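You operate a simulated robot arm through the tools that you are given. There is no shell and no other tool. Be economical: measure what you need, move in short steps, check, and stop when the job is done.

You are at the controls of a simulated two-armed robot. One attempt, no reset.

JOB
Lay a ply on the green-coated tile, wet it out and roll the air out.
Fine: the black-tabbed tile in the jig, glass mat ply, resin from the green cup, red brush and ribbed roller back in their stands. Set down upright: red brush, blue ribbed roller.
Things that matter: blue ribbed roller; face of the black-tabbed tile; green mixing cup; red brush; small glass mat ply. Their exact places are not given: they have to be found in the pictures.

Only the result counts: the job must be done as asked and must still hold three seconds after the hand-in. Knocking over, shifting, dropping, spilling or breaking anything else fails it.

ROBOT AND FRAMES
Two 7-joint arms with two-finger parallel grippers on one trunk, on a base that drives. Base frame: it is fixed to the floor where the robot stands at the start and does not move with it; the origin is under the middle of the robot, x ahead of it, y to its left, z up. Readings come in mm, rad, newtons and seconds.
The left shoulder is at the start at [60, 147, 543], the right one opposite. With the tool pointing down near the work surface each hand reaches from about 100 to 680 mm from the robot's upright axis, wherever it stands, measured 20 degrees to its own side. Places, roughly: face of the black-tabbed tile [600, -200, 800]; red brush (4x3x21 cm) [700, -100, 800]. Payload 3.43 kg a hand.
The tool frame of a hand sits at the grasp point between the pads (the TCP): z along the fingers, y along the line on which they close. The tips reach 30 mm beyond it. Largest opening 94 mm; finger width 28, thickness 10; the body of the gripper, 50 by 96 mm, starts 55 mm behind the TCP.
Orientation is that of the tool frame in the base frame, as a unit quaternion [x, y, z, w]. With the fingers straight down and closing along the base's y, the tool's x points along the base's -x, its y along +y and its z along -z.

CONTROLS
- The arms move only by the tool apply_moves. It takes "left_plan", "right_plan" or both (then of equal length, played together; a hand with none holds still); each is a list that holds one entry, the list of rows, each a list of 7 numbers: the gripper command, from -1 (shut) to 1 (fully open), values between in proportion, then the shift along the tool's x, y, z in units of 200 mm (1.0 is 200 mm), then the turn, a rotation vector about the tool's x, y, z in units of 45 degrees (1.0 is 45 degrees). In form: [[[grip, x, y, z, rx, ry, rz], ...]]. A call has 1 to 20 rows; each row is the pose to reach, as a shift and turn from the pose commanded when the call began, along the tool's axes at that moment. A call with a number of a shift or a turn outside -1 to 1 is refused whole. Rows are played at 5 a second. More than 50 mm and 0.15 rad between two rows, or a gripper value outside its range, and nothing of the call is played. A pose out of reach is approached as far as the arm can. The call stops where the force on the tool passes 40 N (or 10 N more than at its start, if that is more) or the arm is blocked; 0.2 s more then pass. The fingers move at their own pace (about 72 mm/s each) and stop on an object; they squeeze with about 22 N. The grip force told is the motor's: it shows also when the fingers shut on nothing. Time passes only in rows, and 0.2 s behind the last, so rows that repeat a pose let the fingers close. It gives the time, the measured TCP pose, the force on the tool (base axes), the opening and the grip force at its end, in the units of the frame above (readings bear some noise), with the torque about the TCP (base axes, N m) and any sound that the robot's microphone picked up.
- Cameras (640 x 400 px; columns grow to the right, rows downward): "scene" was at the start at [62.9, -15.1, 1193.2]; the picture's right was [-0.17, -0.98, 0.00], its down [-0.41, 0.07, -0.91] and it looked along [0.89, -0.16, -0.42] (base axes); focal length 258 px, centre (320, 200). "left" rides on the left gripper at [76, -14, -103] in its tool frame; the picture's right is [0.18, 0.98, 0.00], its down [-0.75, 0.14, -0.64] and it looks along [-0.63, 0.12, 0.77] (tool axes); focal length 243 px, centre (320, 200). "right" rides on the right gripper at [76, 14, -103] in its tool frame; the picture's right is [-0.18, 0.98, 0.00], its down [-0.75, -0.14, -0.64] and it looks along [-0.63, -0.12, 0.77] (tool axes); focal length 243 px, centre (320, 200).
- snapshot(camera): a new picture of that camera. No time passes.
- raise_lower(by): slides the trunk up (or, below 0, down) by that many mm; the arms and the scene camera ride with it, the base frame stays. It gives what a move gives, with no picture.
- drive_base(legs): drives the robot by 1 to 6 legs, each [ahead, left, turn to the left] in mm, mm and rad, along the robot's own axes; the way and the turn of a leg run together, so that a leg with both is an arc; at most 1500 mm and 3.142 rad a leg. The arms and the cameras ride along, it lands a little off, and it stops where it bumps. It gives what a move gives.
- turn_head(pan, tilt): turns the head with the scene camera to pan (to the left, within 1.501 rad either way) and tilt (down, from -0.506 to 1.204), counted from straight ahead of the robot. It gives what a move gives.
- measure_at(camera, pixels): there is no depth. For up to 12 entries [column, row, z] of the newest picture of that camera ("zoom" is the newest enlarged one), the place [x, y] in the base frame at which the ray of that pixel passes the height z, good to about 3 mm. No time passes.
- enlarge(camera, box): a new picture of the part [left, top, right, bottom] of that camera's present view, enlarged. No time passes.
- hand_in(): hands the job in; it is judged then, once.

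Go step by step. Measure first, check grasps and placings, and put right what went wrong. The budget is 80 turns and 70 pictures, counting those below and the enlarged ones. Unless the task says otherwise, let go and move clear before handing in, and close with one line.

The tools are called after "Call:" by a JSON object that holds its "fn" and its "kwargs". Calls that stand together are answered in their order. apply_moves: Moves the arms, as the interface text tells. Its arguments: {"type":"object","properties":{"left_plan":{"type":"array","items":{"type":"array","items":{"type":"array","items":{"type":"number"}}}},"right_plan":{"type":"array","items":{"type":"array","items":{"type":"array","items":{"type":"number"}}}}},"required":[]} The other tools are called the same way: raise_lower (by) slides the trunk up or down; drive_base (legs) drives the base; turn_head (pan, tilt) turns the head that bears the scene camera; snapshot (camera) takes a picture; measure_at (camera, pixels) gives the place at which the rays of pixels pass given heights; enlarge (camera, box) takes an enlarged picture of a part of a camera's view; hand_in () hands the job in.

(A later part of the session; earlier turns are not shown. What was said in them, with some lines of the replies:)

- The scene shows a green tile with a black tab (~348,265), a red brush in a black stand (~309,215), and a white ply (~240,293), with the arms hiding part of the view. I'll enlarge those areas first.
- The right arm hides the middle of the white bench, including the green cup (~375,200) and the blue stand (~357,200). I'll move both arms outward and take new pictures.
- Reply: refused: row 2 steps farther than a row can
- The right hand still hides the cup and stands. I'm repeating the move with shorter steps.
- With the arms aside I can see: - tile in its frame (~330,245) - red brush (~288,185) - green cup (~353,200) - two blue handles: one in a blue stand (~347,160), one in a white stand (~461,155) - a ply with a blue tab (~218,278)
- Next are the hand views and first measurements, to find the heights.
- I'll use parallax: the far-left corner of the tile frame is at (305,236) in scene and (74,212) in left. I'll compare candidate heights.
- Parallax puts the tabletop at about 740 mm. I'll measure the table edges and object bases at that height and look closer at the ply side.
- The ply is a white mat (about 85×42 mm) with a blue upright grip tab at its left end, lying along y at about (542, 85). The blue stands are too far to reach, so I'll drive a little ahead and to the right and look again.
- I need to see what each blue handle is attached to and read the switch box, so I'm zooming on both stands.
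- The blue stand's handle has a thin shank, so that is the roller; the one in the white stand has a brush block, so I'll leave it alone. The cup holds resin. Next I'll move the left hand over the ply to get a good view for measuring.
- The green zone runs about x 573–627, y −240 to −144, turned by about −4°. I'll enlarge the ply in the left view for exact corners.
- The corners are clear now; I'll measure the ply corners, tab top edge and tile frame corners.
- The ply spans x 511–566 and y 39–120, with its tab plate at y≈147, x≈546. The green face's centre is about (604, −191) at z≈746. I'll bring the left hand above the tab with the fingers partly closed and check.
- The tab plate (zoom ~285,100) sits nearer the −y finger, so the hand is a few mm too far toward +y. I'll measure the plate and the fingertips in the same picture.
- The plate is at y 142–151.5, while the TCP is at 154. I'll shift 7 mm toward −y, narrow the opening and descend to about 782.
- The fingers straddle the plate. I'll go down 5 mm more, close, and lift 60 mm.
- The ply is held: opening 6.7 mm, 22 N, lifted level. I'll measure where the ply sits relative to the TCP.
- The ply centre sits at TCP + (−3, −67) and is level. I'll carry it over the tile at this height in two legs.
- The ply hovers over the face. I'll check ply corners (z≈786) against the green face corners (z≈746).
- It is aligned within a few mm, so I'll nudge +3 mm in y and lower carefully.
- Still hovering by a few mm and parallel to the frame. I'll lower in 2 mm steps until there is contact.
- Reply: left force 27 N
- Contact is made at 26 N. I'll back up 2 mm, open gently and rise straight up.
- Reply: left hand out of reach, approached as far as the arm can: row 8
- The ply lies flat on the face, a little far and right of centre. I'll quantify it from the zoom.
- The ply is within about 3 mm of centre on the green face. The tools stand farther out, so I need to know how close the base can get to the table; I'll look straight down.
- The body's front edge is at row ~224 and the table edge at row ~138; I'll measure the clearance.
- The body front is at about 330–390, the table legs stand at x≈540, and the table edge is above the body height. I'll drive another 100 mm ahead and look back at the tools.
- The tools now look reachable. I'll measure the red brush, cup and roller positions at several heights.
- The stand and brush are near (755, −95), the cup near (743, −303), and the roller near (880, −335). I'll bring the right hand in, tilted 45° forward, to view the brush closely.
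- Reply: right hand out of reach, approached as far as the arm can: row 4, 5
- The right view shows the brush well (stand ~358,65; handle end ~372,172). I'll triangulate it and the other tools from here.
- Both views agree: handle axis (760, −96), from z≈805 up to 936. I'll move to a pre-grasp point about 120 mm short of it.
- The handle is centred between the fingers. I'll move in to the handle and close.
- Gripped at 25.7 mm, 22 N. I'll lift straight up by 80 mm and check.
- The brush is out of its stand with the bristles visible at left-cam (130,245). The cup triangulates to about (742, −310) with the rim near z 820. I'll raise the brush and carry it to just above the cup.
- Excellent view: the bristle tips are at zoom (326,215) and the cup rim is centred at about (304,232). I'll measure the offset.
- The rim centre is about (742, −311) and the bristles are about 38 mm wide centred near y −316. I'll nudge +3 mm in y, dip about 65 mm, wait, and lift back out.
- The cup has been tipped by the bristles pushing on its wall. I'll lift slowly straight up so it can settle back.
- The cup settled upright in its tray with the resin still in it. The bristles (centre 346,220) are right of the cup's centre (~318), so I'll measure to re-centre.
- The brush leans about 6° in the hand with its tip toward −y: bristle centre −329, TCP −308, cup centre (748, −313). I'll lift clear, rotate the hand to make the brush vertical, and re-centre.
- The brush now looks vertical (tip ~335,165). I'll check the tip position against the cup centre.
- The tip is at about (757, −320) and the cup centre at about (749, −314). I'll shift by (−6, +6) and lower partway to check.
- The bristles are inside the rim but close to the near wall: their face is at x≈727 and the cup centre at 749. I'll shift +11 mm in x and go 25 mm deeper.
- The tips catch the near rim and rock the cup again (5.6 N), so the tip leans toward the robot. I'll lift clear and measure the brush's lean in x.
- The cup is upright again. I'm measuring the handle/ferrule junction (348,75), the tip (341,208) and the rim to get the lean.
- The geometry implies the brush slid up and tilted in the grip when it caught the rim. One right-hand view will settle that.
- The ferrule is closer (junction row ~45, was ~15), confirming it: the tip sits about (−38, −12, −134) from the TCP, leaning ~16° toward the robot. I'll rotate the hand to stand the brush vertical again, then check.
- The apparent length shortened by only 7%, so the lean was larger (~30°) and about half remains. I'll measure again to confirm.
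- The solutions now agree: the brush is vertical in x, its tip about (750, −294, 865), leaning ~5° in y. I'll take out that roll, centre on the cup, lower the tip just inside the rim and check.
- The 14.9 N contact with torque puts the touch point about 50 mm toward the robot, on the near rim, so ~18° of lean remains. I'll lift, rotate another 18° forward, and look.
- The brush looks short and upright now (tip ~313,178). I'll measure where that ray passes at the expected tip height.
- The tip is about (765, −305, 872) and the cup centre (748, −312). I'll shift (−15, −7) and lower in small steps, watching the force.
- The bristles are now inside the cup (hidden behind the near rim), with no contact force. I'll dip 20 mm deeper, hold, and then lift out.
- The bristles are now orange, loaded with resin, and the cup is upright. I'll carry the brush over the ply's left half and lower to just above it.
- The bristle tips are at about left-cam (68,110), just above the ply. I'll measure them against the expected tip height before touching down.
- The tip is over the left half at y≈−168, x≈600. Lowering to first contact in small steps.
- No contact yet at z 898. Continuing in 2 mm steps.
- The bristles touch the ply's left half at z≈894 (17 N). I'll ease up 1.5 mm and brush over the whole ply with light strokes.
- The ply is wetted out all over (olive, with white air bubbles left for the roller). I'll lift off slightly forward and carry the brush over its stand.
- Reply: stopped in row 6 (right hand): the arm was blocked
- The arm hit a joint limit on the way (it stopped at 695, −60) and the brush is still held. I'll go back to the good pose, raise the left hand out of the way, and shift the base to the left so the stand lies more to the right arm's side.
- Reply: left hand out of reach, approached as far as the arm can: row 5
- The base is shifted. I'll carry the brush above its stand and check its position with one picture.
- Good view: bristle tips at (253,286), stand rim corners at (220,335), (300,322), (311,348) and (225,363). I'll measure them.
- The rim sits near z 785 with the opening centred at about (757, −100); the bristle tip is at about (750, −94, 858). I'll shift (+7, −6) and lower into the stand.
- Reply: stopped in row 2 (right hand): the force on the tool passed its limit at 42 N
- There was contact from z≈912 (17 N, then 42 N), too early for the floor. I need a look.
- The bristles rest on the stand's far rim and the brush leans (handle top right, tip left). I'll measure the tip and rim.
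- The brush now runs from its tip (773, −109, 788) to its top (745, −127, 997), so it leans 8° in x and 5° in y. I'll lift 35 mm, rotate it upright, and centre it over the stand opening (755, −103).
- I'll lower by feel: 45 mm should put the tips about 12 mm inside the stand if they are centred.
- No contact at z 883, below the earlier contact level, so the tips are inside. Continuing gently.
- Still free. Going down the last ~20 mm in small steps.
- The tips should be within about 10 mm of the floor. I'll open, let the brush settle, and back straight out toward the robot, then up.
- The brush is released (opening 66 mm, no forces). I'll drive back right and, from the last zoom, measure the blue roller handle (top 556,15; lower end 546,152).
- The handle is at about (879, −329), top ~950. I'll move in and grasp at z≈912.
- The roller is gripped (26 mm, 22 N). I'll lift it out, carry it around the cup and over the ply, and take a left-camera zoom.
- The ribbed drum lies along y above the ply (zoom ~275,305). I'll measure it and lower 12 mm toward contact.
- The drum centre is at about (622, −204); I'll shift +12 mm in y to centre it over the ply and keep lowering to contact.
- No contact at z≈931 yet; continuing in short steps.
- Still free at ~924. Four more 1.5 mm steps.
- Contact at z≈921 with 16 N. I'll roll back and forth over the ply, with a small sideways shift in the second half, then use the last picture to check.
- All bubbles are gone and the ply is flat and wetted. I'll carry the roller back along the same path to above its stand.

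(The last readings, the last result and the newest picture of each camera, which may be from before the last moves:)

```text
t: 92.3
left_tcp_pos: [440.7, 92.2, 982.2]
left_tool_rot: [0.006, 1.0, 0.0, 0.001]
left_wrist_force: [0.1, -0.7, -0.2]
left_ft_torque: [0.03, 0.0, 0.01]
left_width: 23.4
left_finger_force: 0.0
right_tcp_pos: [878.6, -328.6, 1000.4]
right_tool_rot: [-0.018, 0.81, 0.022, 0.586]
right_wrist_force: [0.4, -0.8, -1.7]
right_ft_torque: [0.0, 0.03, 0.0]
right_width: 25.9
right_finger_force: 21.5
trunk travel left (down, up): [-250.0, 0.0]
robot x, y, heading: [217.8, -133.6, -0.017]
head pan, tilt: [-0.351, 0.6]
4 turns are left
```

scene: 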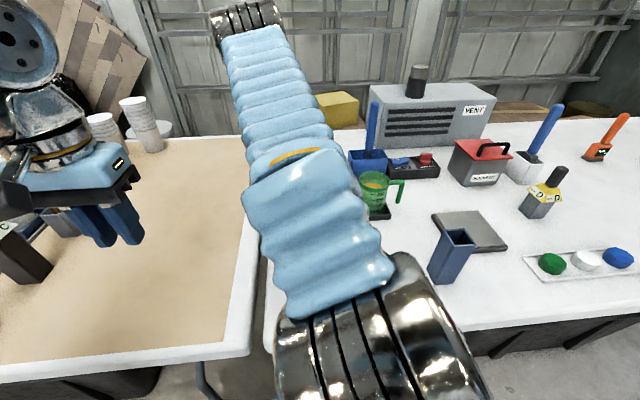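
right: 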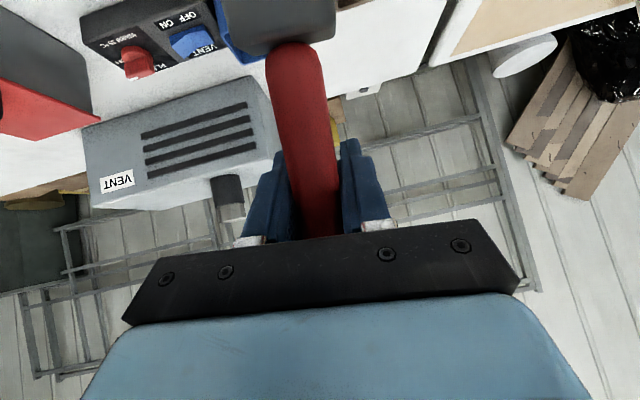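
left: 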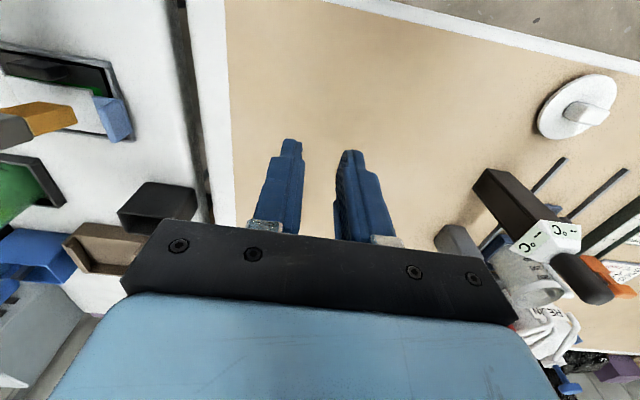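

The hand is exactly above the original grasp point. I'll lower in two stages and watch the force.

Call:
{"fn": "apply_moves", "kwargs": {"right_plan": [[[-1, 0.07, -0.001, 0.0235, 0, 0, 0], [-1, 0.14, -0.002, 0.047, 0, 0, 0], [-1, 0.2, -0.003, 0.066, 0, 0, 0]]]}}

Call:
{"fn": "apply_moves", "kwargs": {"right_plan": [[[-1, 0.04, 0, 0.0135, 0, 0, 0], [-1, 0.08, -0.001, 0.027, 0, 0, 0], [-1, 0.12, -0.002, 0.04, 0, 0, 0]]]}}

```text
t: 93.1
left_tcp_pos: [440.4, 92.7, 982.4]
left_tool_rot: [0.006, 1.0, 0.0, 0.001]
left_wrist_force: [-0.5, 0.8, -0.1]
left_ft_torque: [-0.01, 0.01, 0.01]
left_width: 23.4
left_finger_force: 0.1
right_tcp_pos: [878.4, -329.4, 958.1]
right_tool_rot: [-0.019, 0.809, 0.022, 0.586]
right_wrist_force: [0.0, -0.5, -1.0]
right_ft_torque: [0.01, 0.03, 0.02]
right_width: 26.2
right_finger_force: 21.8
trunk travel left (down, up): [-250.0, 0.0]
robot x, y, heading: [222.6, -128.4, -0.015]
head pan, tilt: [-0.351, 0.6]
```

```text
t: 93.9
left_tcp_pos: [440.2, 91.1, 983.1]
left_tool_rot: [0.006, 1.0, -0.001, 0.001]
left_wrist_force: [0.2, -0.9, -0.1]
left_ft_torque: [0.01, 0.02, 0.0]
left_width: 23.4
left_finger_force: 0.1
right_tcp_pos: [878.1, -329.3, 934.0]
right_tool_rot: [-0.018, 0.81, 0.022, 0.586]
right_wrist_force: [0.1, -1.2, -1.1]
right_ft_torque: [-0.1, -0.01, -0.05]
right_width: 26.0
right_finger_force: 21.7
trunk travel left (down, up): [-250.0, 0.0]
robot x, y, heading: [220.0, -136.9, -0.016]
head pan, tilt: [-0.351, 0.6]
3 turns are left
```

Sliding in freely at z 934. Lowering the last ~20 mm.

Call:
{"fn": "apply_moves", "kwargs": {"right_plan": [[[-1, 0.024, 0, 0.008, 0, 0, 0], [-1, 0.048, 0, 0.016, 0, 0, 0], [-1, 0.071, -0.001, 0.0235, 0, 0, 0]]]}}

Call:
{"fn": "apply_moves", "kwargs": {"right_plan": [[[-1, 0.012, 0, 0.004, 0, 0, 0], [-1, 0.024, 0, 0.008, 0, 0, 0]]]}}

```text
t: 94.7
left_tcp_pos: [440.9, 92.7, 982.6]
left_tool_rot: [0.007, 1.0, 0.0, 0.001]
left_wrist_force: [-0.1, -0.3, -0.4]
left_ft_torque: [-0.02, 0.0, -0.02]
left_width: 23.2
left_finger_force: 0.0
right_tcp_pos: [878.2, -328.8, 918.2]
right_tool_rot: [-0.018, 0.81, 0.022, 0.586]
right_wrist_force: [0.9, -0.3, -1.0]
right_ft_torque: [-0.13, -0.02, -0.03]
right_width: 25.9
right_finger_force: 21.8
trunk travel left (down, up): [-250.0, 0.0]
robot x, y, heading: [220.8, -132.6, -0.016]
head pan, tilt: [-0.351, 0.6]
```

```text
t: 95.3
left_tcp_pos: [440.7, 92.2, 982.8]
left_tool_rot: [0.006, 1.0, 0.0, 0.001]
left_wrist_force: [-0.8, 0.4, 0.7]
left_ft_torque: [-0.03, -0.02, 0.03]
left_width: 23.6
left_finger_force: 0.0
right_tcp_pos: [878.0, -329.4, 913.2]
right_tool_rot: [-0.018, 0.81, 0.022, 0.586]
right_wrist_force: [0.3, -1.1, -1.5]
right_ft_torque: [-0.17, -0.02, -0.03]
right_width: 25.9
right_finger_force: 21.8
trunk travel left (down, up): [-250.0, 0.0]
robot x, y, heading: [217.8, -130.6, -0.011]
head pan, tilt: [-0.351, 0.6]
2 turns are left
```

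The roller is back at its original seated height. I'll open, retreat along the approach path, and rise clear.

Call:
{"fn": "apply_moves", "kwargs": {"right_plan": [[[0.6, 0, 0, 0, 0, 0, 0], [0.6, 0, 0, 0, 0, 0, 0], [0.6, 0, 0, 0, 0, 0, 0], [0.6, 0.031, 0.01, -0.163, 0, 0, 0], [0.6, 0.062, 0.02, -0.326, 0, 0, 0], [0.6, 0.093, 0.031, -0.489, 0, 0, 0], [0.6, -0.05, 0.031, -0.55, 0, 0, 0], [0.6, -0.19, 0.031, -0.6, 0, 0, 0], [0.6, -0.19, 0.031, -0.6, 0, 0, 0]]]}}

```text
t: 97.3
left_tcp_pos: [439.8, 92.2, 983.3]
left_tool_rot: [0.006, 1.0, 0.0, 0.001]
left_wrist_force: [-0.2, -0.6, 0.1]
left_ft_torque: [0.0, -0.02, -0.02]
left_width: 23.8
left_finger_force: 0.0
right_tcp_pos: [773.2, -329.6, 991.2]
right_tool_rot: [-0.018, 0.809, 0.021, 0.587]
right_wrist_force: [-0.6, 0.2, 0.0]
right_ft_torque: [0.0, -0.02, 0.0]
right_width: 75.1
right_finger_force: 0.0
trunk travel left (down, up): [-250.0, 0.0]
robot x, y, heading: [220.2, -130.6, -0.016]
head pan, tilt: [-0.351, 0.6]
1 turns are left
```

Both tools are released and the hands are clear with no contact forces, so I'm handing in. The ply is laid, wetted out and rolled free of bubbles in the last picture. The brush and roller are back in their stands, but I had no pictures left to confirm they stand upright.

Call:
{"fn": "hand_in", "kwargs": {}}

```text
The job is handed in.
```

I handed the job in with the ply laid on the green-coated tile, wetted out from the green cup and rolled; the last picture of the ply showed no bubbles left. The red brush and blue ribbed roller are back in their stands, but I had no pictures left, so I know that only from position and force readings. While dipping, the brush rocked the cup three times; it settled upright each time and I saw no spill.
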